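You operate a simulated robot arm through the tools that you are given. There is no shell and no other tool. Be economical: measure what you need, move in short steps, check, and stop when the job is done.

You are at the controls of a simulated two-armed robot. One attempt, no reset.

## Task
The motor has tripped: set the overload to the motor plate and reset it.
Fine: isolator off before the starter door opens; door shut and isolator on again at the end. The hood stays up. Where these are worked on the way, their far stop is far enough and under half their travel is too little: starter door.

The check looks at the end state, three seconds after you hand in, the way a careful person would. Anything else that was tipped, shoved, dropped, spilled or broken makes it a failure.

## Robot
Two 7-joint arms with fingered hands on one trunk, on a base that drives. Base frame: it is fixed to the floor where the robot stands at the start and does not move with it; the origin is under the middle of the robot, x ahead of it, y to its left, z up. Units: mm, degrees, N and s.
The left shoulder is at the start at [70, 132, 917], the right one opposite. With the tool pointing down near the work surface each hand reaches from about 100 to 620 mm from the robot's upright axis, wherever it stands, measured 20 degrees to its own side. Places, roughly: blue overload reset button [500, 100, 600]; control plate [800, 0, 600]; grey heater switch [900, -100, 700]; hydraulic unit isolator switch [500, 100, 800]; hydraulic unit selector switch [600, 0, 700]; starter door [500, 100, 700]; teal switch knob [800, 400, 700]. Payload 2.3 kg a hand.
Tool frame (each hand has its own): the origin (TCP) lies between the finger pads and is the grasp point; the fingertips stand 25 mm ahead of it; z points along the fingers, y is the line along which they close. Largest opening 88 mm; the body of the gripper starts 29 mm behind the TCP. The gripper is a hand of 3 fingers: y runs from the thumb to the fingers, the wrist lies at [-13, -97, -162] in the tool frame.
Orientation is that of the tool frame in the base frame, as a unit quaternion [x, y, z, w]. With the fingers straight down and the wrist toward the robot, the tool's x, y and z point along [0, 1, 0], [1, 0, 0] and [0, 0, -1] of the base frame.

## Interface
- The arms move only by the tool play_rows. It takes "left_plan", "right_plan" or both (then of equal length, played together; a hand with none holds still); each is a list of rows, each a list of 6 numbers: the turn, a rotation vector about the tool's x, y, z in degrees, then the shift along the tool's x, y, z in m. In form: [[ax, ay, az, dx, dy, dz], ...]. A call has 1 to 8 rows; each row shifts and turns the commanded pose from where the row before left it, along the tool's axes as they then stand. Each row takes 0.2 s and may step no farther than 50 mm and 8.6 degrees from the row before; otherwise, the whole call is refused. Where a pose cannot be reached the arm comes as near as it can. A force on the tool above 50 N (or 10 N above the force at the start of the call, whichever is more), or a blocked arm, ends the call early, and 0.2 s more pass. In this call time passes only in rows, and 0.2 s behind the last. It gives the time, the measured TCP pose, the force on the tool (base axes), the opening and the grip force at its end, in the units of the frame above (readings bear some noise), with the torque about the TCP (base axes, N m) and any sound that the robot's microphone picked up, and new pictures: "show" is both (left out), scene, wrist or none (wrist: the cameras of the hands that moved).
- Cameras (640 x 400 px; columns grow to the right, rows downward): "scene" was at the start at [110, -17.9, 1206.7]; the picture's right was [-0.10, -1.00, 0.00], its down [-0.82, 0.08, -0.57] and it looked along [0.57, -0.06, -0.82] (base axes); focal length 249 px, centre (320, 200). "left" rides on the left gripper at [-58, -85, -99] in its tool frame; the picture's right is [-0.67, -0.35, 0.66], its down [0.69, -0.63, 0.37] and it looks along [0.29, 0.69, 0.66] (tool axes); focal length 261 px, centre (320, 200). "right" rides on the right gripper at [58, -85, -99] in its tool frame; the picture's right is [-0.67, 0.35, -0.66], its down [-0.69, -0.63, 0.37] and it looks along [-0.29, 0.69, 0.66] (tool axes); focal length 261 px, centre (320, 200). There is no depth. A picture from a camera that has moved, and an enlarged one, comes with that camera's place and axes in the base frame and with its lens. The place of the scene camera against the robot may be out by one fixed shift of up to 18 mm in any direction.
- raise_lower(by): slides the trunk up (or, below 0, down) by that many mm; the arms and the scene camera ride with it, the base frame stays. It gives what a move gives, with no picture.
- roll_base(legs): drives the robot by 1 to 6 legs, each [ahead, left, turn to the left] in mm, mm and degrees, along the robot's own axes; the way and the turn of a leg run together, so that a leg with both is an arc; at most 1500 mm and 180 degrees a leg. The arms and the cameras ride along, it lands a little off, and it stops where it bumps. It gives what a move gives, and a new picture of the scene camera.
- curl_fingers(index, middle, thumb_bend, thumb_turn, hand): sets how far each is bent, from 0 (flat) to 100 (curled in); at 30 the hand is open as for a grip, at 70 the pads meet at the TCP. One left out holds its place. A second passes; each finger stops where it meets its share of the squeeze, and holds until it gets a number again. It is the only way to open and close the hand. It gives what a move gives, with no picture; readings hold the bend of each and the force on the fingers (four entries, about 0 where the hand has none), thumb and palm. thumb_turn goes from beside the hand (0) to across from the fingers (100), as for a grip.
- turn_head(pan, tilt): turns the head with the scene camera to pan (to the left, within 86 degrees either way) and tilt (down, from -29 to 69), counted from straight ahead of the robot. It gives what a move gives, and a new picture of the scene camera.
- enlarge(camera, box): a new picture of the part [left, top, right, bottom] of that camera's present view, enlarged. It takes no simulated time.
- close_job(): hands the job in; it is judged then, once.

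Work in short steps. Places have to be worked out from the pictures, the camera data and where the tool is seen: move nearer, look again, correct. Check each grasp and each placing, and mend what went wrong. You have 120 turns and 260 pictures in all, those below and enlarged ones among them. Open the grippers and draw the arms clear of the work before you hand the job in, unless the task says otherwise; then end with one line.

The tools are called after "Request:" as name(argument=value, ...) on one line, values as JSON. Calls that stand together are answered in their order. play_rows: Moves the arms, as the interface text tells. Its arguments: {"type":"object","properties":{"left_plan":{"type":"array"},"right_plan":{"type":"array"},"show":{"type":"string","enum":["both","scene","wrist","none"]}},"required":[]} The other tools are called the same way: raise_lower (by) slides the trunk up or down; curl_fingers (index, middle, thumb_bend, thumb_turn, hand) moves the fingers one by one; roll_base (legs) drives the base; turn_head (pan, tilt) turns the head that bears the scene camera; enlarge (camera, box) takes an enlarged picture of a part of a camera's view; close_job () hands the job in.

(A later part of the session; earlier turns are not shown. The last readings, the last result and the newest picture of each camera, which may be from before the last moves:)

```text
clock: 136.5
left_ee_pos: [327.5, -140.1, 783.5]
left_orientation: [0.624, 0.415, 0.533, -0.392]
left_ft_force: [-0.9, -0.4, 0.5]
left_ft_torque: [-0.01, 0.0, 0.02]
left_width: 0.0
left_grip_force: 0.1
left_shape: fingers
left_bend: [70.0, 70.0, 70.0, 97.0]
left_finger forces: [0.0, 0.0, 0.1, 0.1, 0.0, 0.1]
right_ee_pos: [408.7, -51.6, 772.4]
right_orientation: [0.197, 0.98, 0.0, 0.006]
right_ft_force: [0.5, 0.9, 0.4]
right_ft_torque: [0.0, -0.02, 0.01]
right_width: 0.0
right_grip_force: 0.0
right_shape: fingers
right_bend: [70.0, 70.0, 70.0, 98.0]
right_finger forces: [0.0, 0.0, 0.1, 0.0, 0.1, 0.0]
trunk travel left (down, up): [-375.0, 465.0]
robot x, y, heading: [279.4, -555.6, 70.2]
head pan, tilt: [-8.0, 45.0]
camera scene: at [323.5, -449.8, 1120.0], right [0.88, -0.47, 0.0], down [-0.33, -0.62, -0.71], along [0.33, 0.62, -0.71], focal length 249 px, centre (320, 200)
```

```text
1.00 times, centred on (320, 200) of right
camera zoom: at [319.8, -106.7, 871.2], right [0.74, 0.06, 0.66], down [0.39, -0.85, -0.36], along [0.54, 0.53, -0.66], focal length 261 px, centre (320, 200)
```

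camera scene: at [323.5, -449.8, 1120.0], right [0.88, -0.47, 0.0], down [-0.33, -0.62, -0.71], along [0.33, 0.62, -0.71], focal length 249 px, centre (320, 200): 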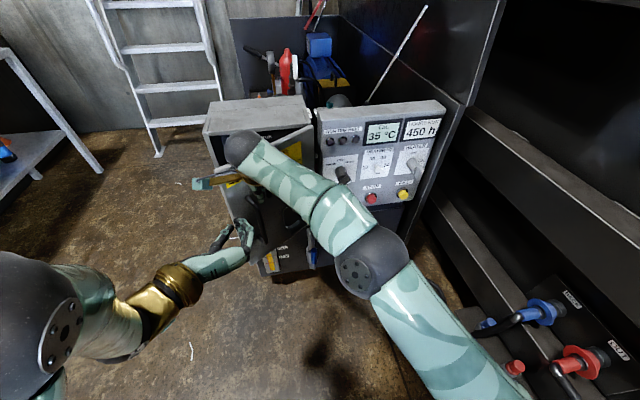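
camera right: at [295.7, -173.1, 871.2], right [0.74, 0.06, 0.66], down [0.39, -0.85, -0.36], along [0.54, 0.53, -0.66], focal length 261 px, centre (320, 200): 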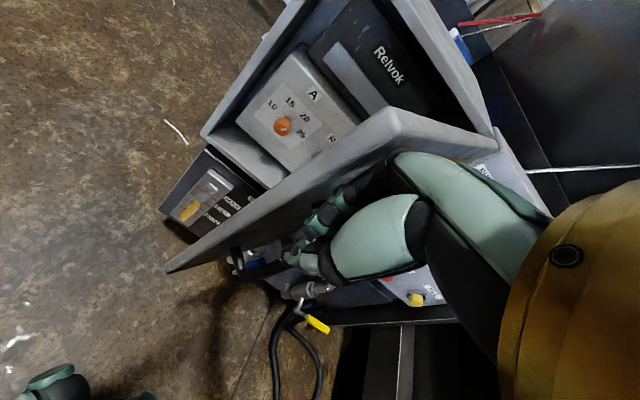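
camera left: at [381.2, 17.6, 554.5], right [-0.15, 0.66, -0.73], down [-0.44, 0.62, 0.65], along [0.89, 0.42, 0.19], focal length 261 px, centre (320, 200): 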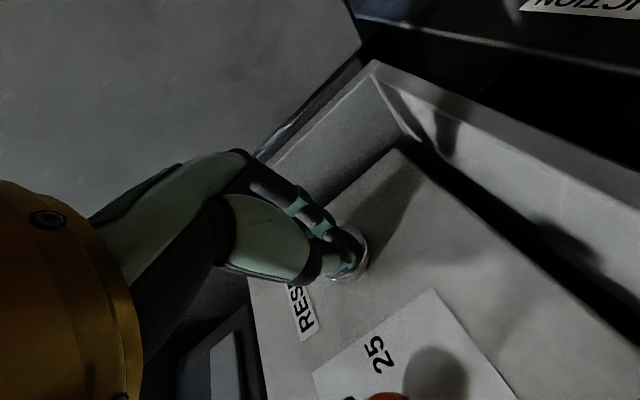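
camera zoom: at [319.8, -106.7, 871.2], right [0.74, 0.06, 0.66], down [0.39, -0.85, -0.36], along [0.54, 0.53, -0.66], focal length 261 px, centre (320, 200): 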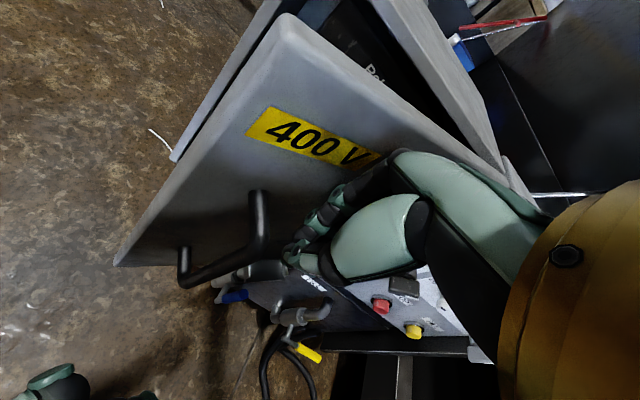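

Door ~25° open. Forward 75 more.

Request:
roll_base(legs=[[75, 0, 0]])

Request:
enlarge(camera="right", box=[0, 0, 640, 400])

```text
clock: 137.6
left_ee_pos: [351.7, -68.7, 782.1]
left_orientation: [0.624, 0.415, 0.532, -0.393]
left_ft_force: [-0.4, 0.5, -0.7]
left_ft_torque: [-0.01, 0.03, 0.02]
left_width: 0.1
left_grip_force: 0.0
left_shape: fingers
left_bend: [70.0, 70.0, 70.0, 97.0]
left_finger forces: [0.0, 0.0, 0.0, 0.0, 0.0, 0.0]
right_ee_pos: [433.3, 18.0, 772.4]
right_orientation: [0.198, 0.98, 0.0, 0.006]
right_ft_force: [-0.2, -0.3, 0.0]
right_ft_torque: [0.0, -0.01, 0.04]
right_width: 0.2
right_grip_force: 0.1
right_shape: fingers
right_bend: [70.0, 70.0, 70.0, 98.0]
right_finger forces: [0.1, 0.0, 0.0, 0.0, 0.1, 0.0]
trunk travel left (down, up): [-375.0, 465.0]
robot x, y, heading: [306.8, -486.1, 70.0]
head pan, tilt: [-8.0, 45.0]
camera scene: at [348.9, -380.3, 1120.0], right [0.88, -0.47, 0.0], down [-0.33, -0.62, -0.71], along [0.33, 0.62, -0.71], focal length 249 px, centre (320, 200)
```

scene: 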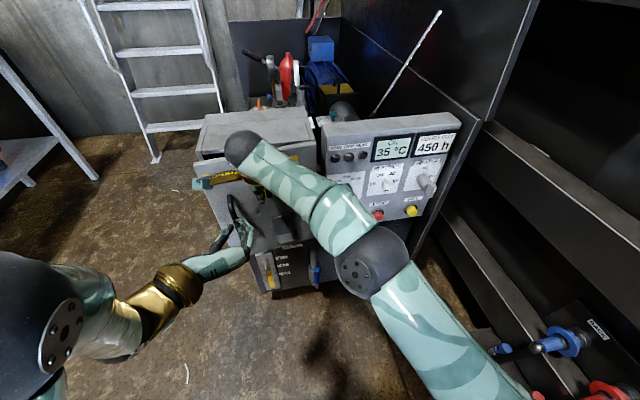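

```text
1.00 times, centred on (320, 200) of right
camera zoom: at [345.3, -37.1, 871.2], right [0.74, 0.06, 0.66], down [0.39, -0.85, -0.36], along [0.54, 0.53, -0.66], focal length 261 px, centre (320, 200)
```

zoom: 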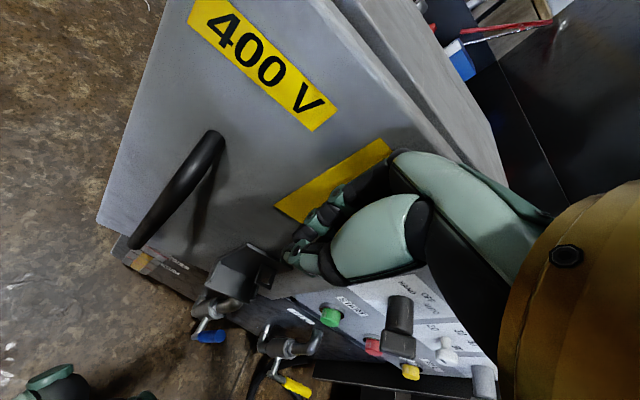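

Nearly shut. I finish by pressing with the left fingers on the upper-left area of the door.

Request:
play_rows(left_plan=[[0, 0, 0, 0, 0, 0.04], [0, 0, 0, 0, 0, 0.04], [0, 0, 0, 0, 0, 0.03], [0, 0, 0, 0, 0, 0.015], [0, 0, 0, 0, 0, 0.015], [0, 0, 0, 0, 0, 0.015]], show="both")

```text
clock: 139.0
left_ee_pos: [400.2, 66.2, 769.2]
left_orientation: [0.622, 0.415, 0.534, -0.394]
left_ft_force: [-23.0, -39.7, -4.7]
left_ft_torque: [-0.23, 0.1, -0.05]
left_width: 0.1
left_grip_force: 20.8
left_shape: fingers
left_bend: [70.0, 71.0, 71.0, 96.0]
left_finger forces: [9.3, 5.2, 0.0, 0.0, 28.0, 0.0]
right_ee_pos: [429.2, 11.0, 777.8]
right_orientation: [0.197, 0.98, 0.005, 0.008]
right_ft_force: [7.4, 0.8, -1.3]
right_ft_torque: [-0.01, -0.03, -0.13]
right_width: 1.4
right_grip_force: 0.1
right_shape: fingers
right_bend: [67.0, 70.0, 70.0, 98.0]
right_finger forces: [0.0, 0.0, 0.2, 0.1, 0.0, 0.0]
trunk travel left (down, up): [-375.0, 465.0]
robot x, y, heading: [305.7, -488.5, 70.4]
head pan, tilt: [-8.0, 45.0]
camera scene: at [343.3, -391.5, 1121.3], right [0.88, -0.47, 0.0], down [-0.33, -0.62, -0.71], along [0.33, 0.63, -0.7], focal length 249 px, centre (320, 200)
camera left: at [280.7, -2.6, 725.5], right [-0.16, 0.67, -0.73], down [-0.41, 0.62, 0.67], along [0.9, 0.4, 0.17], focal length 261 px, centre (320, 200)
```

scene: 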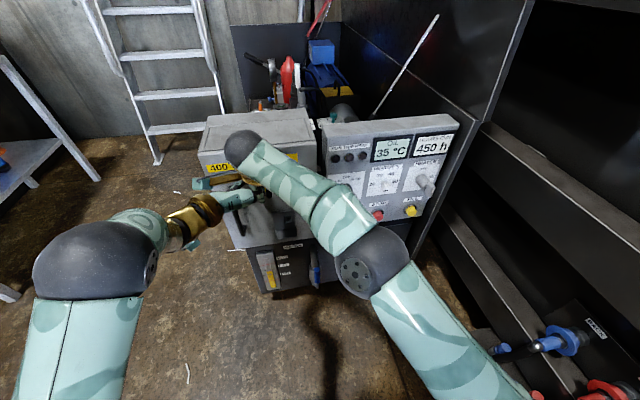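
left: 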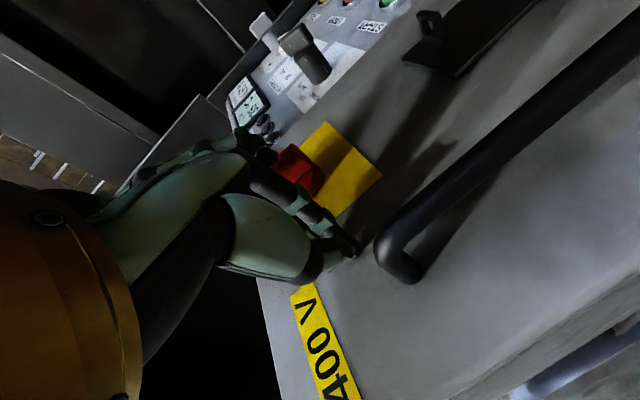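

The door resisted at 45 N, so it should be shut. I retract the left hand and back the base off to check.

Request:
play_rows(left_plan=[[0, 0, 0, 0, 0, -0.03], [0, 0, 0, 0, 0, -0.03]], show="none")

Request:
roll_base(legs=[[-180, 0, 0]])

Request:
play_rows(right_plan=[[0, 0, 0, -0.03, -0.02, -0.02], [0, 0, 0, -0.04, -0.02, -0.02], [0, 0, 0, -0.04, -0.02, -0.02], [0, 0, 0, -0.04, -0.02, -0.02]], show="scene")

Request:
enlarge(camera="scene", box=[180, 80, 380, 280])

```text
clock: 139.6
left_ee_pos: [386.2, 19.4, 772.4]
left_orientation: [0.623, 0.416, 0.534, -0.392]
left_ft_force: [-3.2, 3.2, -1.6]
left_ft_torque: [-0.02, 0.03, 0.0]
left_width: 0.1
left_grip_force: 0.0
left_shape: fingers
left_bend: [70.0, 70.0, 70.0, 97.0]
left_finger forces: [0.0, 0.0, 0.0, 0.1, 0.0, 0.1]
right_ee_pos: [435.0, 17.1, 771.8]
right_orientation: [0.197, 0.98, 0.001, 0.007]
right_ft_force: [4.9, -3.7, 1.2]
right_ft_torque: [0.0, 0.04, 0.1]
right_width: 0.0
right_grip_force: 0.0
right_shape: fingers
right_bend: [70.0, 70.0, 69.0, 99.0]
right_finger forces: [0.0, 0.0, 0.0, 0.0, 0.0, 0.0]
trunk travel left (down, up): [-375.0, 465.0]
robot x, y, heading: [306.3, -487.4, 70.0]
head pan, tilt: [-8.0, 45.0]
```

```text
clock: 141.1
left_ee_pos: [322.8, -150.9, 771.2]
left_orientation: [0.624, 0.416, 0.532, -0.394]
left_ft_force: [-2.8, 1.8, 0.6]
left_ft_torque: [0.0, -0.06, -0.02]
left_width: 0.1
left_grip_force: 0.2
left_shape: fingers
left_bend: [70.0, 70.0, 70.0, 97.0]
left_finger forces: [0.1, 0.1, 0.1, 0.0, 0.1, 0.1]
right_ee_pos: [370.9, -152.1, 773.1]
right_orientation: [0.198, 0.98, 0.0, 0.006]
right_ft_force: [2.7, -1.9, 0.3]
right_ft_torque: [0.05, 0.02, 0.08]
right_width: 0.1
right_grip_force: 0.2
right_shape: fingers
right_bend: [70.0, 70.0, 69.0, 99.0]
right_finger forces: [0.1, 0.1, 0.1, 0.1, 0.1, 0.0]
trunk travel left (down, up): [-375.0, 465.0]
robot x, y, heading: [244.5, -660.4, 70.0]
head pan, tilt: [-8.0, 45.0]
camera scene: at [286.9, -550.6, 1120.1], right [0.88, -0.47, 0.0], down [-0.33, -0.62, -0.71], along [0.33, 0.62, -0.71], focal length 249 px, centre (320, 200)
```

scene: 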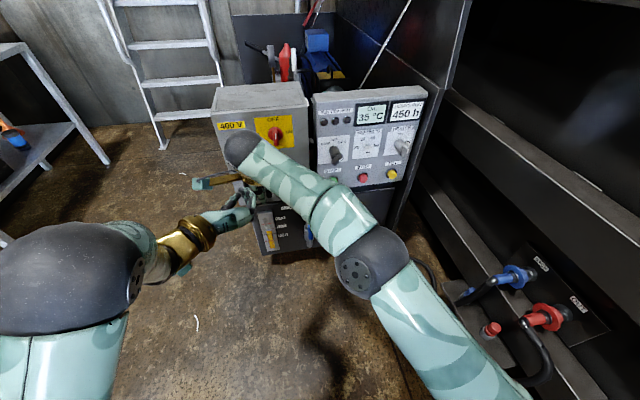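

```text
clock: 142.1
left_ee_pos: [323.3, -152.3, 771.0]
left_orientation: [0.623, 0.415, 0.533, -0.393]
left_ft_force: [0.1, -0.2, -0.1]
left_ft_torque: [0.01, 0.0, 0.02]
left_width: 0.0
left_grip_force: 0.0
left_shape: fingers
left_bend: [70.0, 70.0, 70.0, 97.0]
left_finger forces: [0.1, 0.1, 0.1, 0.0, 0.0, 0.0]
right_ee_pos: [479.4, -284.2, 855.1]
right_orientation: [0.198, 0.98, 0.001, 0.005]
right_ft_force: [-0.5, -0.4, 0.4]
right_ft_torque: [0.01, 0.0, -0.03]
right_width: 0.0
right_grip_force: 0.0
right_shape: fingers
right_bend: [70.0, 70.0, 70.0, 98.0]
right_finger forces: [0.0, 0.0, 0.0, 0.1, 0.1, 0.1]
trunk travel left (down, up): [-375.0, 465.0]
robot x, y, heading: [246.9, -658.5, 70.0]
head pan, tilt: [-8.0, 45.0]
camera scene: at [287.6, -551.5, 1120.1], right [0.88, -0.47, 0.0], down [-0.33, -0.62, -0.71], along [0.33, 0.63, -0.71], focal length 249 px, centre (320, 200)
```

scene: 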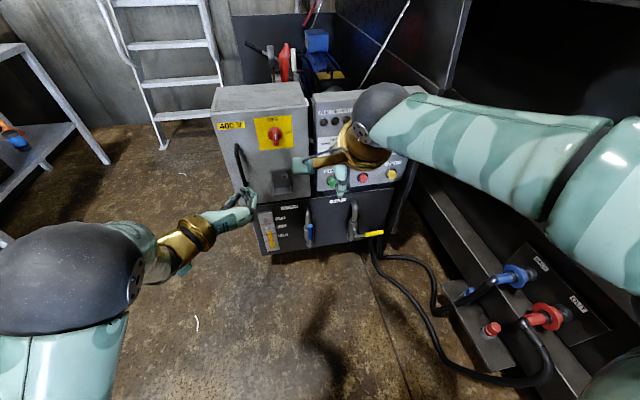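

```text
2.00 times, centred on (280, 180) of scene
camera zoom: at [287.6, -551.5, 1120.1], right [0.88, -0.47, 0.0], down [-0.33, -0.62, -0.71], along [0.33, 0.63, -0.71], focal length 497 px, centre (400, 240)
```

zoom: 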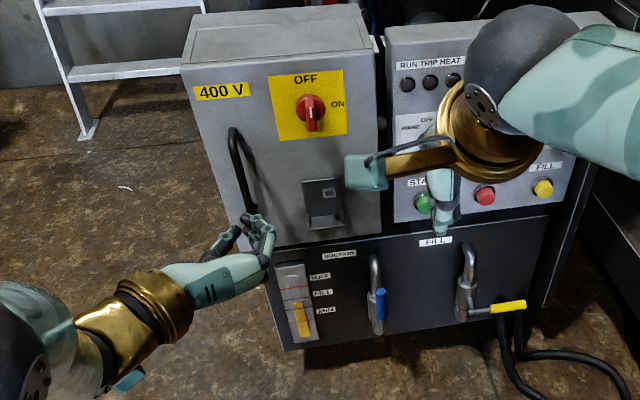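

Door is flush shut, isolator still OFF. Now I restore the left hand to its steep "pusher" orientation (un-pitch, un-roll) while moving the base right.

Request:
play_rows(left_plan=[[0, -8.2, 0, 0, 0, -0.01], [0, -8.2, 0, 0, 0, 0], [0, -8.2, 0, 0, 0, 0], [0, -8.2, 0, 0, 0, 0], [0, -8.2, 0, 0, 0, 0], [0, -8.2, 0, 0, 0, 0]], show="none")

Request:
play_rows(left_plan=[[0, 0, -8.5, 0, 0, 0], [0, 0, -8.5, 0, 0, 0], [0, 0, -8.5, 0, 0, 0], [0, 0, -8.5, 0, 0, 0], [0, 0, -8.5, 0, 0, 0], [0, 0, -8.5, 0, 0, 0], [0, 0, -8.5, 0, 0, 0], [0, 0, -8.5, 0, 0, 0]], show="none")

Request:
play_rows(left_plan=[[0, 0, -8.5, 0, 0, 0], [0, 0, -8.5, 0, 0, 0], [0, 0, -8, 0, 0, 0]], show="none")

Request:
roll_base(legs=[[0, -117, 0], [130, 0, 0]])

```text
clock: 143.5
left_ee_pos: [319.0, -159.5, 772.4]
left_orientation: [0.789, 0.541, 0.224, -0.184]
left_ft_force: [0.1, 0.5, 0.0]
left_ft_torque: [-0.05, 0.0, 0.01]
left_width: 0.0
left_grip_force: 0.2
left_shape: fingers
left_bend: [70.0, 70.0, 70.0, 97.0]
left_finger forces: [0.0, 0.1, 0.0, 0.0, 0.0, 0.0]
right_ee_pos: [477.8, -282.2, 853.5]
right_orientation: [0.197, 0.98, 0.0, 0.007]
right_ft_force: [-0.4, 0.1, -0.6]
right_ft_torque: [0.03, 0.02, -0.03]
right_width: 0.2
right_grip_force: 0.0
right_shape: fingers
right_bend: [70.0, 70.0, 70.0, 98.0]
right_finger forces: [0.0, 0.0, 0.0, 0.0, 0.0, 0.1]
trunk travel left (down, up): [-375.0, 465.0]
robot x, y, heading: [244.9, -657.7, 69.9]
head pan, tilt: [-8.0, 45.0]
```

```text
clock: 145.3
left_ee_pos: [318.6, -159.0, 773.1]
left_orientation: [0.35, 0.891, 0.289, -0.027]
left_ft_force: [0.0, 0.5, 0.3]
left_ft_torque: [0.04, 0.01, 0.02]
left_width: 0.2
left_grip_force: 0.1
left_shape: fingers
left_bend: [70.0, 70.0, 70.0, 97.0]
left_finger forces: [0.1, 0.1, 0.0, 0.0, 0.0, 0.0]
right_ee_pos: [478.4, -282.4, 855.6]
right_orientation: [0.198, 0.98, 0.0, 0.005]
right_ft_force: [-0.7, 0.3, 1.1]
right_ft_torque: [0.0, 0.01, 0.03]
right_width: 0.4
right_grip_force: 0.1
right_shape: fingers
right_bend: [70.0, 70.0, 70.0, 98.0]
right_finger forces: [0.0, 0.0, 0.0, 0.1, 0.0, 0.0]
trunk travel left (down, up): [-375.0, 465.0]
robot x, y, heading: [244.2, -657.1, 69.7]
head pan, tilt: [-8.0, 45.0]
```

```text
clock: 146.1
left_ee_pos: [317.0, -158.1, 773.7]
left_orientation: [0.143, 0.946, 0.287, 0.042]
left_ft_force: [-0.6, 0.2, -0.5]
left_ft_torque: [0.01, -0.01, 0.02]
left_width: 0.0
left_grip_force: 0.0
left_shape: fingers
left_bend: [70.0, 70.0, 70.0, 97.0]
left_finger forces: [0.0, 0.0, 0.0, 0.0, 0.0, 0.0]
right_ee_pos: [476.5, -282.0, 853.2]
right_orientation: [0.198, 0.98, -0.001, 0.006]
right_ft_force: [-0.2, 0.3, 0.9]
right_ft_torque: [0.0, 0.02, 0.01]
right_width: 0.0
right_grip_force: 0.1
right_shape: fingers
right_bend: [70.0, 70.0, 70.0, 98.0]
right_finger forces: [0.1, 0.0, 0.1, 0.0, 0.1, 0.1]
trunk travel left (down, up): [-375.0, 465.0]
robot x, y, heading: [245.9, -661.0, 69.7]
head pan, tilt: [-8.0, 45.0]
```

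```text
clock: 148.2
left_ee_pos: [472.6, -76.5, 774.8]
left_orientation: [0.143, 0.946, 0.287, 0.042]
left_ft_force: [-0.5, 0.2, 0.5]
left_ft_torque: [0.01, 0.04, 0.0]
left_width: 0.0
left_grip_force: 0.1
left_shape: fingers
left_bend: [70.0, 70.0, 70.0, 97.0]
left_finger forces: [0.0, 0.0, 0.0, 0.0, 0.0, 0.1]
right_ee_pos: [632.3, -200.0, 853.5]
right_orientation: [0.196, 0.98, 0.0, 0.006]
right_ft_force: [-0.2, 0.3, 0.4]
right_ft_torque: [0.0, -0.03, -0.04]
right_width: 0.1
right_grip_force: 0.1
right_shape: fingers
right_bend: [70.0, 70.0, 70.0, 98.0]
right_finger forces: [0.0, 0.1, 0.0, 0.0, 0.0, 0.0]
trunk travel left (down, up): [-375.0, 465.0]
robot x, y, heading: [394.7, -579.0, 70.1]
head pan, tilt: [-8.0, 45.0]
camera scene: at [442.6, -467.8, 1120.0], right [0.88, -0.47, 0.0], down [-0.33, -0.63, -0.71], along [0.33, 0.62, -0.71], focal length 249 px, centre (320, 200)
```

scene: 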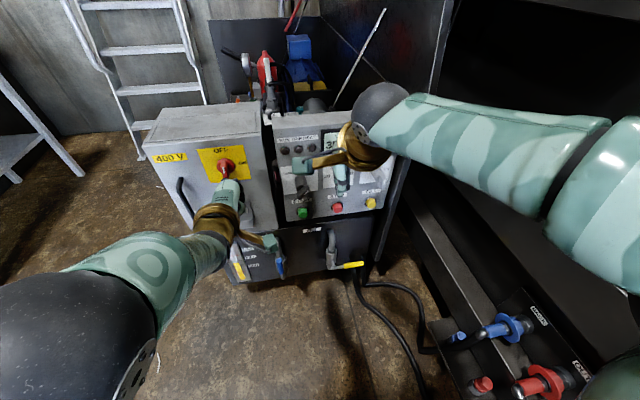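

Now bring the left fingers to the upper-left of the (vertical) bar, stopping in front first.

Request:
play_rows(left_plan=[[0, 0, 0, 0.026, 0.02, -0.005], [0, 0, 0, 0.026, 0.025, 0], [0, 0, 0, 0.026, 0.03, 0.01]], show="both")

Request:
enlarge(camera="scene", box=[140, 100, 290, 220])

```text
clock: 149.0
left_ee_pos: [417.0, 8.5, 810.6]
left_orientation: [0.144, 0.946, 0.286, 0.042]
left_ft_force: [0.5, 0.5, 0.1]
left_ft_torque: [0.02, 0.0, -0.01]
left_width: 0.1
left_grip_force: 0.0
left_shape: fingers
left_bend: [70.0, 70.0, 70.0, 97.0]
left_finger forces: [0.0, 0.0, 0.0, 0.0, 0.0, 0.1]
right_ee_pos: [631.7, -197.6, 854.2]
right_orientation: [0.197, 0.98, -0.001, 0.007]
right_ft_force: [-0.3, 0.4, 0.2]
right_ft_torque: [0.0, 0.03, 0.01]
right_width: 0.1
right_grip_force: 0.0
right_shape: fingers
right_bend: [70.0, 70.0, 70.0, 98.0]
right_finger forces: [0.0, 0.0, 0.0, 0.0, 0.0, 0.0]
trunk travel left (down, up): [-375.0, 465.0]
robot x, y, heading: [402.0, -579.5, 70.0]
head pan, tilt: [-8.0, 45.0]
camera scene: at [441.9, -467.0, 1119.9], right [0.88, -0.47, 0.0], down [-0.33, -0.63, -0.71], along [0.33, 0.62, -0.71], focal length 249 px, centre (320, 200)
camera left: at [433.5, -128.0, 846.0], right [0.66, -0.13, -0.74], down [-0.75, -0.1, -0.65], along [0.01, 0.99, -0.16], focal length 261 px, centre (320, 200)
```

scene: 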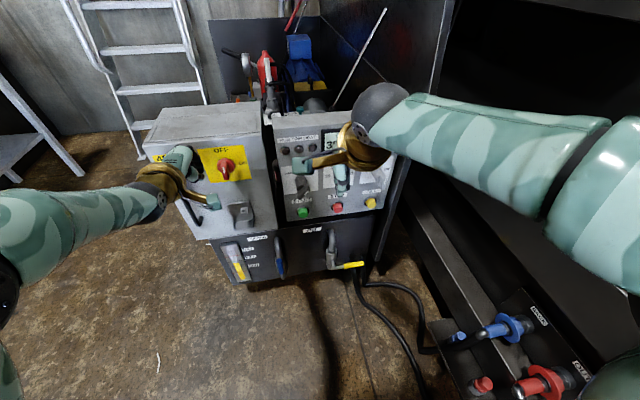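
left: 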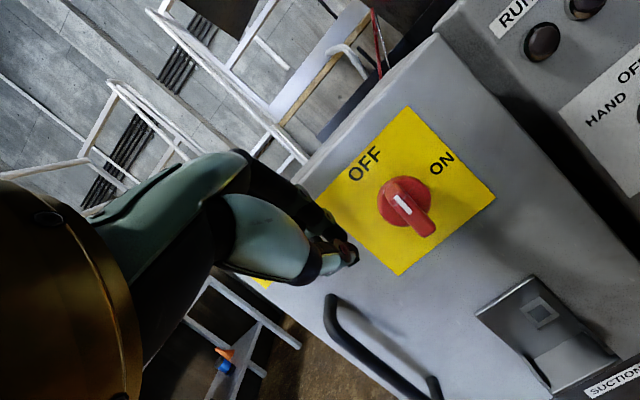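

```text
3.33 times, centred on (215, 160) of scene
camera zoom: at [441.9, -467.0, 1119.9], right [0.88, -0.47, 0.0], down [-0.33, -0.63, -0.71], along [0.33, 0.62, -0.71], focal length 829 px, centre (670, 333)
```

zoom: 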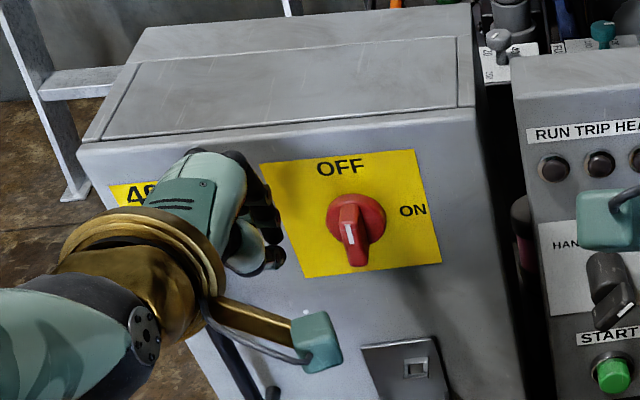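

Advance 45 mm toward the face beside the bar's upper half, then push right.

Request:
play_rows(left_plan=[[0, 0, 0, 0, 0.0187, 0.0125], [0, 0, 0, 0, 0.0187, 0.0125], [0, 0, 0, -0.012, 0, 0], [0, 0, 0, -0.012, 0, 0], [0, 0, 0, -0.01, 0, 0]], show="wrist")

Request:
enlarge(camera="scene", box=[140, 100, 290, 220])

```text
clock: 150.2
left_ee_pos: [461.6, 42.3, 810.8]
left_orientation: [0.142, 0.946, 0.288, 0.042]
left_ft_force: [-2.4, 1.4, 0.4]
left_ft_torque: [0.03, 0.06, -0.02]
left_width: 0.0
left_grip_force: 1.4
left_shape: fingers
left_bend: [70.0, 70.0, 70.0, 100.0]
left_finger forces: [0.0, 0.0, 0.0, 0.0, 2.7, 0.0]
right_ee_pos: [633.0, -198.1, 853.8]
right_orientation: [0.197, 0.98, 0.0, 0.006]
right_ft_force: [0.8, 0.4, -0.7]
right_ft_torque: [0.0, 0.01, 0.0]
right_width: 0.0
right_grip_force: 0.0
right_shape: fingers
right_bend: [70.0, 70.0, 70.0, 98.0]
right_finger forces: [0.1, 0.0, 0.0, 0.0, 0.0, 0.1]
trunk travel left (down, up): [-375.0, 465.0]
robot x, y, heading: [396.9, -577.0, 70.2]
head pan, tilt: [-8.0, 45.0]
camera left: at [478.8, -94.1, 846.1], right [0.66, -0.13, -0.74], down [-0.75, -0.1, -0.65], along [0.01, 0.99, -0.16], focal length 261 px, centre (320, 200)
```

left: 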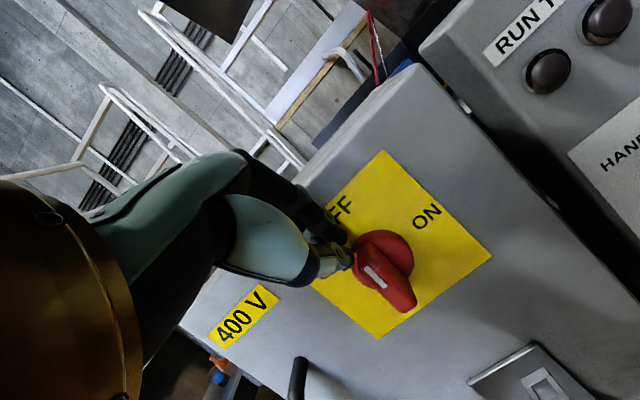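

```text
3.33 times, centred on (215, 160) of scene
camera zoom: at [441.3, -467.7, 1120.1], right [0.88, -0.47, 0.0], down [-0.33, -0.63, -0.71], along [0.33, 0.62, -0.71], focal length 829 px, centre (670, 333)
```

zoom: 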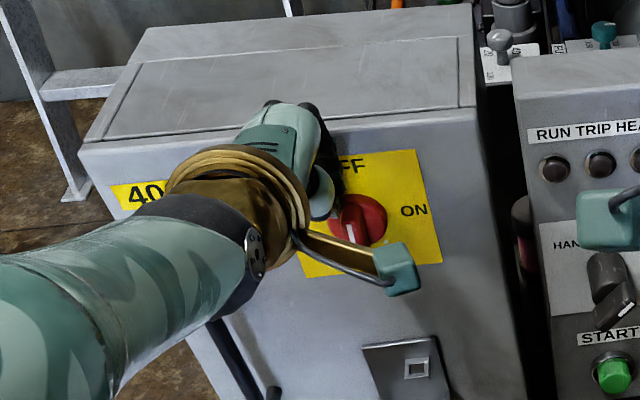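

Contact made (2.7 N on the thumb). Keep pushing right.

Request:
play_rows(left_plan=[[0, 0, 0, -0.008, 0, 0], [0, 0, 0, -0.008, 0, 0], [0, 0, 0, -0.008, 0, 0], [0, 0, 0, -0.008, 0, 0]], show="wrist")

Request:
enlarge(camera="scene", box=[140, 100, 290, 220])

```text
clock: 151.2
left_ee_pos: [495.2, 30.7, 811.7]
left_orientation: [0.143, 0.946, 0.287, 0.043]
left_ft_force: [-0.1, 0.4, 0.4]
left_ft_torque: [-0.02, -0.02, 0.03]
left_width: 0.0
left_grip_force: 0.0
left_shape: fingers
left_bend: [70.0, 70.0, 70.0, 98.0]
left_finger forces: [0.0, 0.1, 0.1, 0.0, 0.1, 0.0]
right_ee_pos: [633.8, -200.4, 854.3]
right_orientation: [0.197, 0.98, -0.001, 0.006]
right_ft_force: [-0.4, 0.7, 0.2]
right_ft_torque: [0.03, 0.05, 0.0]
right_width: 0.1
right_grip_force: 0.1
right_shape: fingers
right_bend: [70.0, 70.0, 70.0, 98.0]
right_finger forces: [0.0, 0.1, 0.0, 0.0, 0.0, 0.0]
trunk travel left (down, up): [-375.0, 465.0]
robot x, y, heading: [402.5, -577.1, 70.3]
head pan, tilt: [-8.0, 45.0]
camera left: at [511.0, -104.8, 845.6], right [0.66, -0.13, -0.74], down [-0.75, -0.1, -0.65], along [0.01, 0.99, -0.16], focal length 261 px, centre (320, 200)
```

left: 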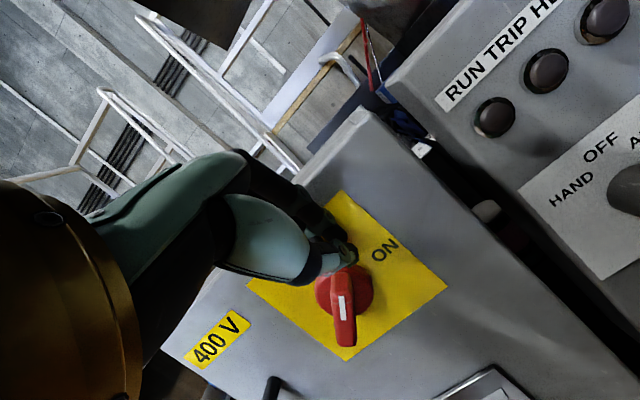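

```text
3.33 times, centred on (215, 160) of scene
camera zoom: at [442.8, -468.2, 1120.0], right [0.88, -0.47, 0.0], down [-0.33, -0.62, -0.71], along [0.33, 0.62, -0.71], focal length 829 px, centre (670, 333)
```

zoom: 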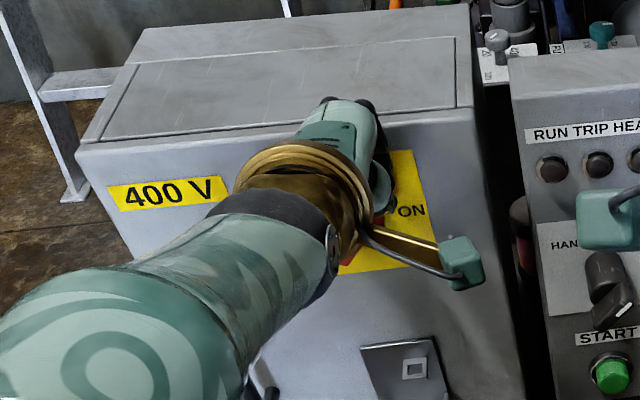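

Turned ~30°. The fingers are now above its upper end; push down to finish the turn to ON.

Request:
play_rows(left_plan=[[0, 0, 0, 0, -0.0045, 0.0066], [0, 0, 0, 0, -0.0045, 0.0066], [0, 0, 0, 0, -0.0045, 0.0066], [0, 0, 0, 0, -0.0045, 0.0066]], show="wrist")

```text
clock: 152.2
left_ee_pos: [500.8, 29.0, 781.2]
left_orientation: [0.147, 0.945, 0.288, 0.042]
left_ft_force: [13.8, -5.1, 8.7]
left_ft_torque: [0.12, -0.12, -0.27]
left_width: 0.1
left_grip_force: 8.4
left_shape: fingers
left_bend: [70.0, 67.0, 70.0, 98.0]
left_finger forces: [0.0, 16.9, 0.0, 0.0, 0.0, 0.0]
right_ee_pos: [637.2, -203.5, 853.9]
right_orientation: [0.199, 0.98, 0.001, 0.003]
right_ft_force: [-0.1, 0.2, -0.9]
right_ft_torque: [0.04, 0.03, -0.05]
right_width: 0.0
right_grip_force: 0.2
right_shape: fingers
right_bend: [70.0, 70.0, 70.0, 98.0]
right_finger forces: [0.0, 0.0, 0.1, 0.1, 0.0, 0.0]
trunk travel left (down, up): [-375.0, 465.0]
robot x, y, heading: [398.1, -577.8, 69.9]
head pan, tilt: [-8.0, 45.0]
camera left: at [516.0, -108.7, 815.5], right [0.66, -0.13, -0.74], down [-0.75, -0.1, -0.65], along [0.01, 0.99, -0.16], focal length 261 px, centre (320, 200)
```

left: 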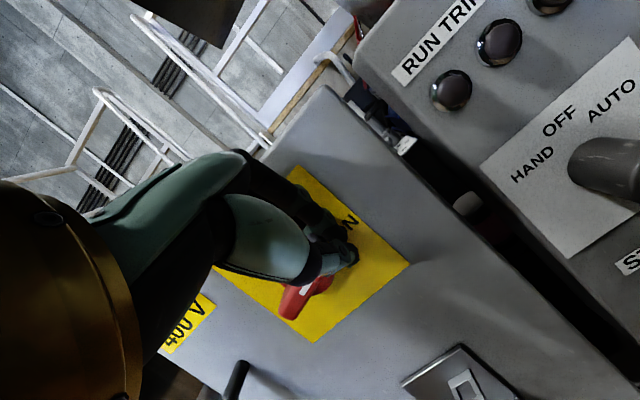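

It's turning (bar mostly horizontal). Continue down with a slight shift left to stay on the bar.

Request:
play_rows(left_plan=[[0, 0, 0, 0.005, -0.003, 0.005], [0, 0, 0, 0.004, -0.004, 0.006], [0, 0, 0, 0, -0.003, 0.005]], show="wrist")

```text
clock: 153.0
left_ee_pos: [497.9, 27.3, 768.8]
left_orientation: [0.149, 0.943, 0.293, 0.04]
left_ft_force: [31.2, -15.4, 22.4]
left_ft_torque: [0.41, -0.18, -0.65]
left_width: 0.0
left_grip_force: 16.6
left_shape: fingers
left_bend: [70.0, 63.0, 70.0, 98.0]
left_finger forces: [0.0, 34.2, 0.0, 0.1, 0.1, 0.0]
right_ee_pos: [642.7, -208.1, 856.6]
right_orientation: [0.2, 0.98, 0.004, 0.001]
right_ft_force: [0.2, 0.2, -0.6]
right_ft_torque: [-0.01, 0.03, 0.04]
right_width: 0.0
right_grip_force: 0.1
right_shape: fingers
right_bend: [70.0, 70.0, 70.0, 98.0]
right_finger forces: [0.0, 0.1, 0.0, 0.0, 0.0, 0.1]
trunk travel left (down, up): [-375.0, 465.0]
robot x, y, heading: [399.3, -576.3, 69.7]
head pan, tilt: [-8.0, 45.0]
camera left: at [512.8, -110.6, 800.6], right [0.66, -0.12, -0.75], down [-0.76, -0.08, -0.65], along [0.02, 0.99, -0.15], focal length 261 px, centre (320, 200)
```

left: 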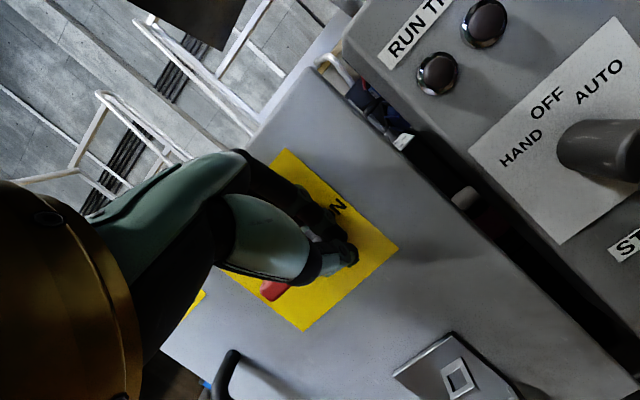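

Force is up to ~40 N, so likely at the stop. Lift off and inspect.

Request:
play_rows(left_plan=[[0, 0, 0, 0, 0.006, -0.008], [0, 0, 0, 0, 0.006, -0.012], [0, 0, 0, 0, -0.03, -0.02], [0, 0, 0, 0.02, -0.04, -0.02]], show="wrist")

Request:
enlarge(camera="scene", box=[140, 100, 290, 220])

```text
clock: 154.0
left_ee_pos: [435.1, -35.6, 777.9]
left_orientation: [0.141, 0.947, 0.287, 0.043]
left_ft_force: [0.1, 0.3, 1.0]
left_ft_torque: [0.03, -0.01, 0.03]
left_width: 0.0
left_grip_force: 0.1
left_shape: fingers
left_bend: [70.0, 70.0, 70.0, 98.0]
left_finger forces: [0.0, 0.1, 0.0, 0.0, 0.1, 0.1]
right_ee_pos: [628.2, -199.9, 857.0]
right_orientation: [0.195, 0.981, 0.0, 0.007]
right_ft_force: [0.1, -0.1, 0.5]
right_ft_torque: [0.02, -0.01, -0.01]
right_width: 0.0
right_grip_force: 0.0
right_shape: fingers
right_bend: [70.0, 70.0, 70.0, 98.0]
right_finger forces: [0.1, 0.1, 0.0, 0.0, 0.0, 0.0]
trunk travel left (down, up): [-375.0, 465.0]
robot x, y, heading: [399.5, -576.2, 70.5]
head pan, tilt: [-8.0, 45.0]
camera left: at [452.6, -173.3, 812.7], right [0.66, -0.12, -0.74], down [-0.75, -0.11, -0.65], along [0.0, 0.99, -0.16], focal length 261 px, centre (320, 200)
```

left: 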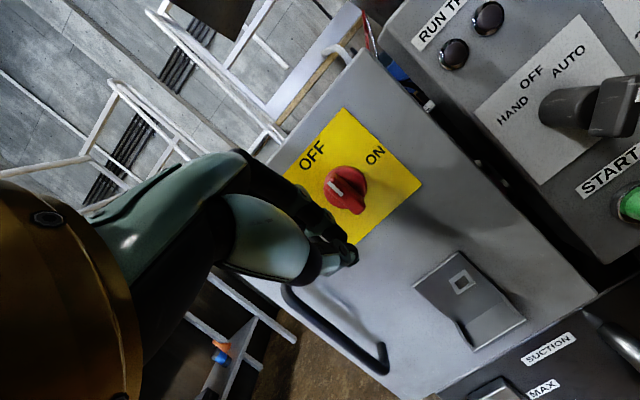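

```text
3.33 times, centred on (215, 160) of scene
camera zoom: at [438.5, -469.7, 1120.3], right [0.89, -0.46, 0.0], down [-0.33, -0.63, -0.71], along [0.33, 0.63, -0.71], focal length 829 px, centre (670, 333)
```

zoom: 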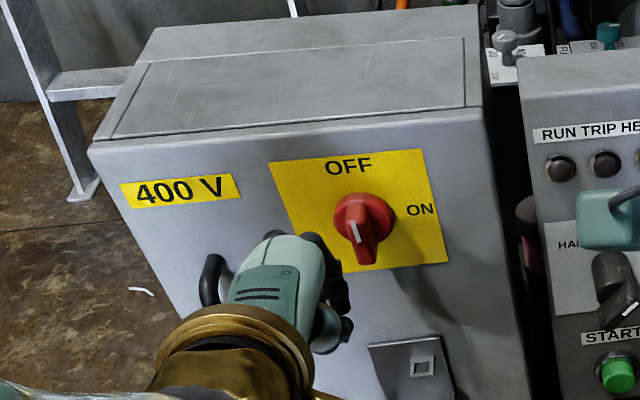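

It sprang back to OFF: I had only reached ~70°. I repeat with the fingertips ~13 mm lower so the sideways push carries it further.

Request:
play_rows(left_plan=[[0, 0, 0, 0.03, 0.01, 0], [0, 0, 0, 0, 0.032, 0.004], [0, 0, 0, 0, 0.0187, 0.0125], [0, 0, 0, 0, 0.0187, 0.0125], [0, 0, 0, -0.012, 0, 0], [0, 0, 0, -0.012, 0, 0]], show="wrist")

```text
clock: 155.4
left_ee_pos: [456.2, 41.8, 799.5]
left_orientation: [0.143, 0.945, 0.29, 0.044]
left_ft_force: [-7.0, 0.6, 7.2]
left_ft_torque: [0.15, 0.02, 0.1]
left_width: 0.0
left_grip_force: 5.3
left_shape: fingers
left_bend: [69.0, 70.0, 70.0, 98.0]
left_finger forces: [9.1, 0.0, 0.0, 0.1, 1.6, 0.0]
right_ee_pos: [630.8, -199.9, 855.6]
right_orientation: [0.196, 0.981, 0.0, 0.007]
right_ft_force: [-0.3, 0.7, -0.2]
right_ft_torque: [0.0, -0.04, 0.0]
right_width: 0.0
right_grip_force: 0.1
right_shape: fingers
right_bend: [70.0, 70.0, 70.0, 98.0]
right_finger forces: [0.1, 0.1, 0.0, 0.0, 0.0, 0.0]
trunk travel left (down, up): [-375.0, 465.0]
robot x, y, heading: [400.4, -576.4, 70.1]
head pan, tilt: [-8.0, 45.0]
camera left: at [473.1, -93.9, 833.2], right [0.66, -0.12, -0.74], down [-0.75, -0.1, -0.66], along [0.0, 0.99, -0.16], focal length 261 px, centre (320, 200)
```

left: 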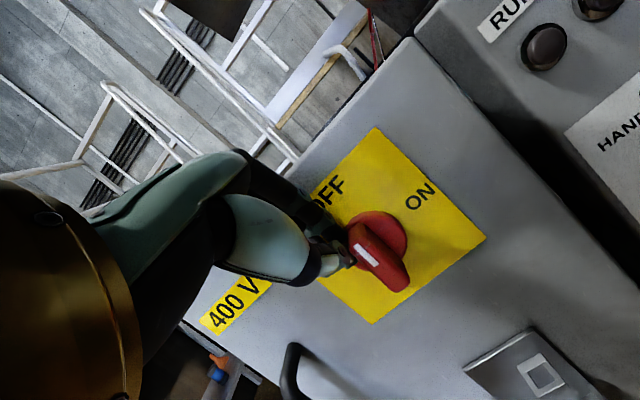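

In contact lower on the bar. Push right firmly.

Request:
play_rows(left_plan=[[0, 0, 0, -0.01, 0, 0], [0, 0, 0, -0.01, 0, 0], [0, 0, 0, -0.01, 0, 0], [0, 0, 0, -0.008, 0, 0]], show="wrist")

```text
clock: 156.4
left_ee_pos: [498.5, 32.0, 797.2]
left_orientation: [0.144, 0.946, 0.286, 0.043]
left_ft_force: [-0.1, 0.1, 0.1]
left_ft_torque: [-0.01, -0.01, 0.01]
left_width: 0.0
left_grip_force: 0.0
left_shape: fingers
left_bend: [70.0, 70.0, 70.0, 98.0]
left_finger forces: [0.0, 0.0, 0.1, 0.0, 0.0, 0.1]
right_ee_pos: [634.3, -199.7, 854.4]
right_orientation: [0.198, 0.98, 0.001, 0.006]
right_ft_force: [-0.1, 0.4, 0.6]
right_ft_torque: [0.0, 0.01, 0.02]
right_width: 0.3
right_grip_force: 0.0
right_shape: fingers
right_bend: [70.0, 70.0, 70.0, 98.0]
right_finger forces: [0.0, 0.0, 0.0, 0.1, 0.0, 0.1]
trunk travel left (down, up): [-375.0, 465.0]
robot x, y, heading: [397.4, -576.9, 69.9]
head pan, tilt: [-8.0, 45.0]
camera left: at [514.3, -105.1, 831.8], right [0.66, -0.13, -0.74], down [-0.75, -0.1, -0.65], along [0.01, 0.99, -0.16], focal length 261 px, centre (320, 200)
```

left: 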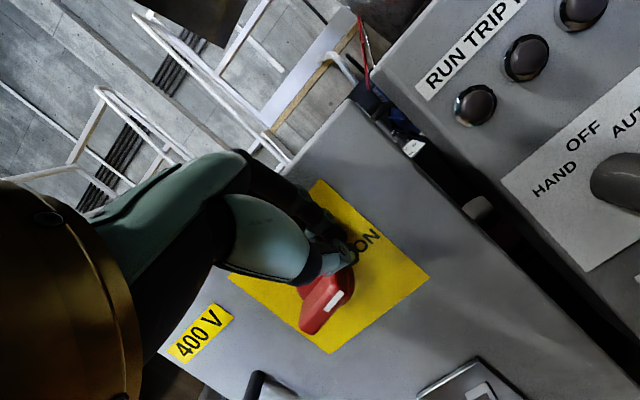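

Bar is now ~60° over. I lift slightly, shift left so the fingers sit directly above its right half, then press down.

Request:
play_rows(left_plan=[[0, 0, 0, 0, 0.006, -0.009], [0, 0, 0, 0.014, 0, 0], [0, 0, 0, 0, -0.0056, 0.0083], [0, 0, 0, 0, -0.0056, 0.0083], [0, 0, 0, 0, -0.0056, 0.0083], [0, 0, 0, 0, -0.0045, 0.0066]], show="wrist")

```text
clock: 157.8
left_ee_pos: [483.2, 28.4, 788.1]
left_orientation: [0.143, 0.941, 0.304, 0.044]
left_ft_force: [-2.1, -5.5, 46.1]
left_ft_torque: [0.89, -0.01, 0.08]
left_width: 0.2
left_grip_force: 24.5
left_shape: fingers
left_bend: [65.0, 72.0, 76.0, 98.0]
left_finger forces: [0.0, 34.2, 0.0, 0.0, 14.5, 0.0]
right_ee_pos: [631.9, -211.0, 860.1]
right_orientation: [0.197, 0.98, 0.006, 0.006]
right_ft_force: [-0.4, 0.4, 0.0]
right_ft_torque: [0.01, 0.0, 0.02]
right_width: 0.1
right_grip_force: 0.0
right_shape: fingers
right_bend: [70.0, 70.0, 70.0, 98.0]
right_finger forces: [0.1, 0.0, 0.0, 0.1, 0.0, 0.0]
trunk travel left (down, up): [-375.0, 465.0]
robot x, y, heading: [399.5, -575.0, 70.1]
head pan, tilt: [-8.0, 45.0]
camera left: at [498.8, -110.0, 817.3], right [0.67, -0.1, -0.74], down [-0.75, -0.08, -0.66], along [0.01, 0.99, -0.13], focal length 261 px, centre (320, 200)
```

left: 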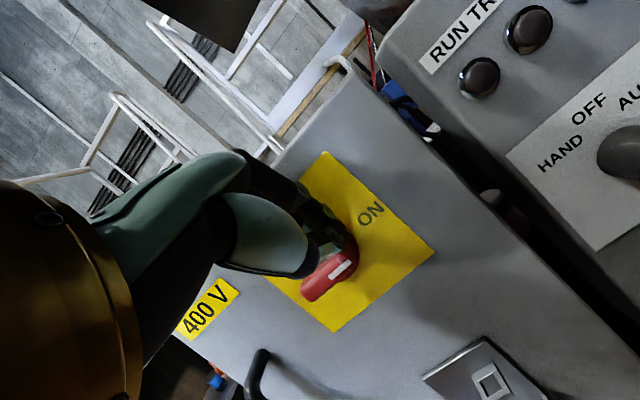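

The bar now looks horizontal with a hard 46 N stop. Lift straight up, then out, and check.

Request:
play_rows(left_plan=[[0, 0, 0, 0, 0.012, -0.018], [0, 0, 0, 0, 0.012, -0.018], [0, 0, 0, 0, -0.033, -0.022], [0, 0, 0, 0, -0.033, -0.022]], show="wrist")

Request:
enlarge(camera="scene", box=[140, 100, 290, 220])

```text
clock: 158.8
left_ee_pos: [460.6, -39.1, 813.2]
left_orientation: [0.143, 0.946, 0.287, 0.042]
left_ft_force: [1.1, -0.2, 0.0]
left_ft_torque: [0.04, -0.01, 0.0]
left_width: 0.2
left_grip_force: 0.1
left_shape: fingers
left_bend: [70.0, 70.0, 70.0, 97.0]
left_finger forces: [0.0, 0.0, 0.0, 0.0, 0.1, 0.0]
right_ee_pos: [632.2, -200.2, 853.6]
right_orientation: [0.196, 0.981, 0.001, 0.006]
right_ft_force: [-1.1, 0.5, 0.5]
right_ft_torque: [-0.01, 0.01, 0.01]
right_width: 0.1
right_grip_force: 0.0
right_shape: fingers
right_bend: [70.0, 70.0, 70.0, 98.0]
right_finger forces: [0.1, 0.0, 0.1, 0.0, 0.1, 0.0]
trunk travel left (down, up): [-375.0, 465.0]
robot x, y, heading: [402.2, -581.4, 70.0]
head pan, tilt: [-8.0, 45.0]
camera left: at [476.7, -176.4, 848.6], right [0.66, -0.13, -0.74], down [-0.75, -0.1, -0.65], along [0.01, 0.99, -0.16], focal length 261 px, centre (320, 200)
```

left: 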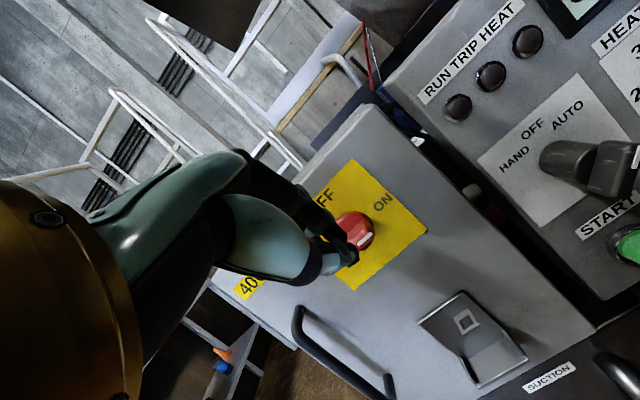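

```text
3.33 times, centred on (215, 160) of scene
camera zoom: at [442.3, -468.8, 1120.1], right [0.88, -0.47, 0.0], down [-0.33, -0.62, -0.71], along [0.33, 0.63, -0.71], focal length 829 px, centre (670, 333)
```

zoom: 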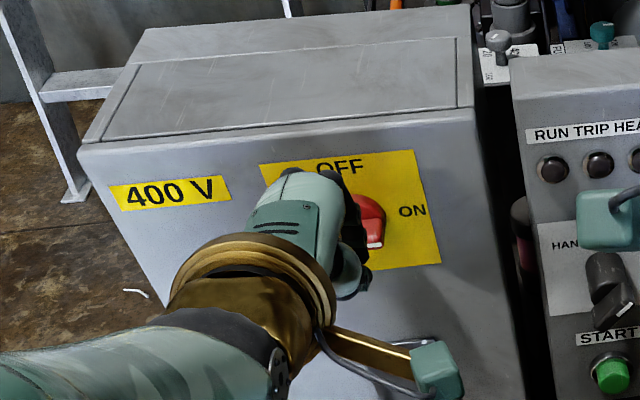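

Isolator is ON now. I back away, open both hands and take a final look.

Request:
roll_base(legs=[[-250, 0, 0]])

Request:
curl_fingers(hand="left", index=30, middle=30, thumb_bend=30)

Request:
curl_fingers(hand="right", index=30, middle=30, thumb_bend=30)

Request:
turn_head(pan=0, tilt=30)

Request:
enlarge(camera="scene", box=[220, 120, 400, 260])

```text
clock: 160.6
left_ee_pos: [371.4, -273.1, 813.6]
left_orientation: [0.14, 0.946, 0.288, 0.042]
left_ft_force: [-0.2, 0.4, -1.0]
left_ft_torque: [0.02, 0.0, -0.03]
left_width: 0.0
left_grip_force: 0.1
left_shape: fingers
left_bend: [70.0, 70.0, 70.0, 97.0]
left_finger forces: [0.0, 0.1, 0.0, 0.0, 0.0, 0.1]
right_ee_pos: [546.2, -433.0, 854.7]
right_orientation: [0.193, 0.981, 0.001, 0.006]
right_ft_force: [-0.1, 1.0, -0.6]
right_ft_torque: [0.0, -0.01, 0.05]
right_width: 0.0
right_grip_force: 0.0
right_shape: fingers
right_bend: [70.0, 70.0, 70.0, 98.0]
right_finger forces: [0.0, 0.1, 0.0, 0.0, 0.0, 0.1]
trunk travel left (down, up): [-375.0, 465.0]
robot x, y, heading: [319.8, -811.3, 70.3]
head pan, tilt: [-8.0, 45.0]
camera scene: at [357.5, -702.9, 1120.1], right [0.89, -0.46, 0.0], down [-0.33, -0.63, -0.71], along [0.33, 0.63, -0.71], focal length 249 px, centre (320, 200)
```

scene: 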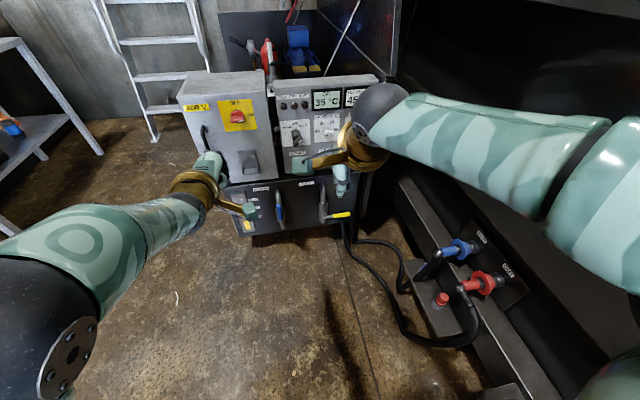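

```text
clock: 161.6
left_ee_pos: [373.0, -272.2, 814.5]
left_orientation: [0.141, 0.946, 0.288, 0.043]
left_ft_force: [-0.1, 0.0, -0.3]
left_ft_torque: [0.0, -0.01, 0.0]
left_width: 84.5
left_grip_force: 0.0
left_shape: fingers
left_bend: [30.0, 30.0, 30.0, 97.0]
left_finger forces: [0.0, 0.0, 0.1, 0.0, 0.1, 0.0]
right_ee_pos: [546.5, -433.7, 855.1]
right_orientation: [0.193, 0.981, 0.0, 0.006]
right_ft_force: [0.3, -0.2, -1.0]
right_ft_torque: [0.0, 0.03, 0.04]
right_width: 0.0
right_grip_force: 0.0
right_shape: fingers
right_bend: [70.0, 70.0, 70.0, 98.0]
right_finger forces: [0.0, 0.1, 0.0, 0.0, 0.1, 0.0]
trunk travel left (down, up): [-375.0, 465.0]
robot x, y, heading: [316.8, -809.6, 70.5]
head pan, tilt: [-8.0, 45.0]
```

```text
clock: 162.6
left_ee_pos: [371.6, -272.3, 812.9]
left_orientation: [0.14, 0.947, 0.287, 0.042]
left_ft_force: [-0.3, -0.6, -0.6]
left_ft_torque: [0.0, 0.02, -0.04]
left_width: 84.6
left_grip_force: 0.2
left_shape: fingers
left_bend: [30.0, 30.0, 30.0, 97.0]
left_finger forces: [0.0, 0.0, 0.0, 0.0, 0.1, 0.0]
right_ee_pos: [546.8, -432.3, 853.4]
right_orientation: [0.193, 0.981, 0.0, 0.006]
right_ft_force: [0.9, -0.5, -0.1]
right_ft_torque: [0.0, 0.01, -0.01]
right_width: 84.1
right_grip_force: 0.2
right_shape: fingers
right_bend: [30.0, 30.0, 30.0, 98.0]
right_finger forces: [0.0, 0.2, 0.0, 0.0, 0.1, 0.0]
trunk travel left (down, up): [-375.0, 465.0]
robot x, y, heading: [315.1, -813.9, 70.2]
head pan, tilt: [-8.0, 45.0]
```

```text
clock: 163.4
left_ee_pos: [371.1, -272.1, 814.1]
left_orientation: [0.14, 0.947, 0.288, 0.042]
left_ft_force: [-0.3, 0.8, 0.4]
left_ft_torque: [0.0, -0.02, 0.0]
left_width: 84.4
left_grip_force: 0.1
left_shape: fingers
left_bend: [30.0, 30.0, 30.0, 97.0]
left_finger forces: [0.0, 0.0, 0.1, 0.1, 0.0, 0.0]
right_ee_pos: [545.2, -433.4, 854.8]
right_orientation: [0.193, 0.981, 0.0, 0.006]
right_ft_force: [0.2, 0.3, -0.6]
right_ft_torque: [0.01, 0.05, 0.03]
right_width: 84.2
right_grip_force: 0.2
right_shape: fingers
right_bend: [30.0, 30.0, 30.0, 98.0]
right_finger forces: [0.1, 0.0, 0.1, 0.0, 0.0, 0.0]
trunk travel left (down, up): [-375.0, 465.0]
robot x, y, heading: [314.2, -810.2, 70.5]
head pan, tilt: [0.0, 30.0]
camera scene: at [350.3, -689.6, 1142.6], right [0.94, -0.33, 0.0], down [-0.17, -0.47, -0.87], along [0.29, 0.82, -0.5], focal length 249 px, centre (320, 200)
```

scene: 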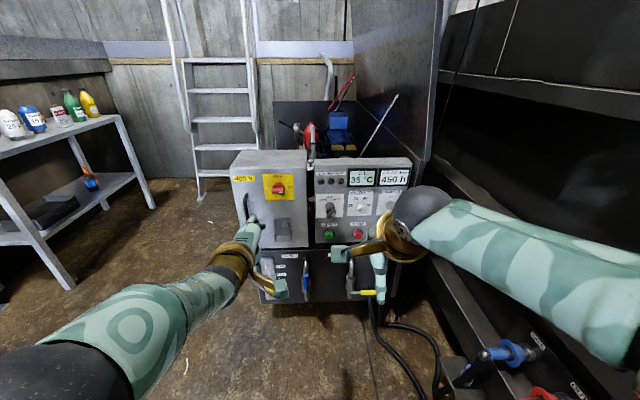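

```text
2.86 times, centred on (310, 190) of scene
camera zoom: at [350.3, -689.6, 1142.6], right [0.94, -0.33, 0.0], down [-0.17, -0.47, -0.87], along [0.29, 0.82, -0.5], focal length 710 px, centre (349, 229)
```

zoom: 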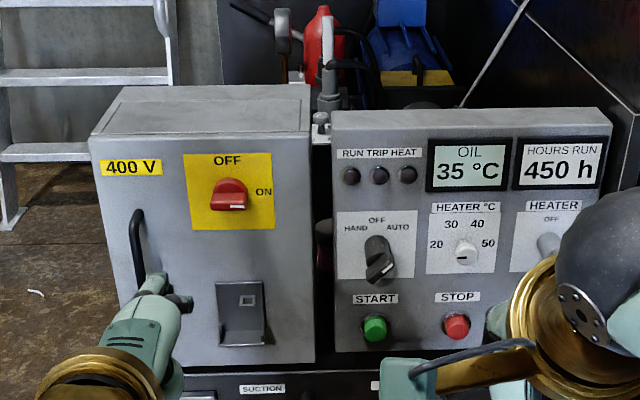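

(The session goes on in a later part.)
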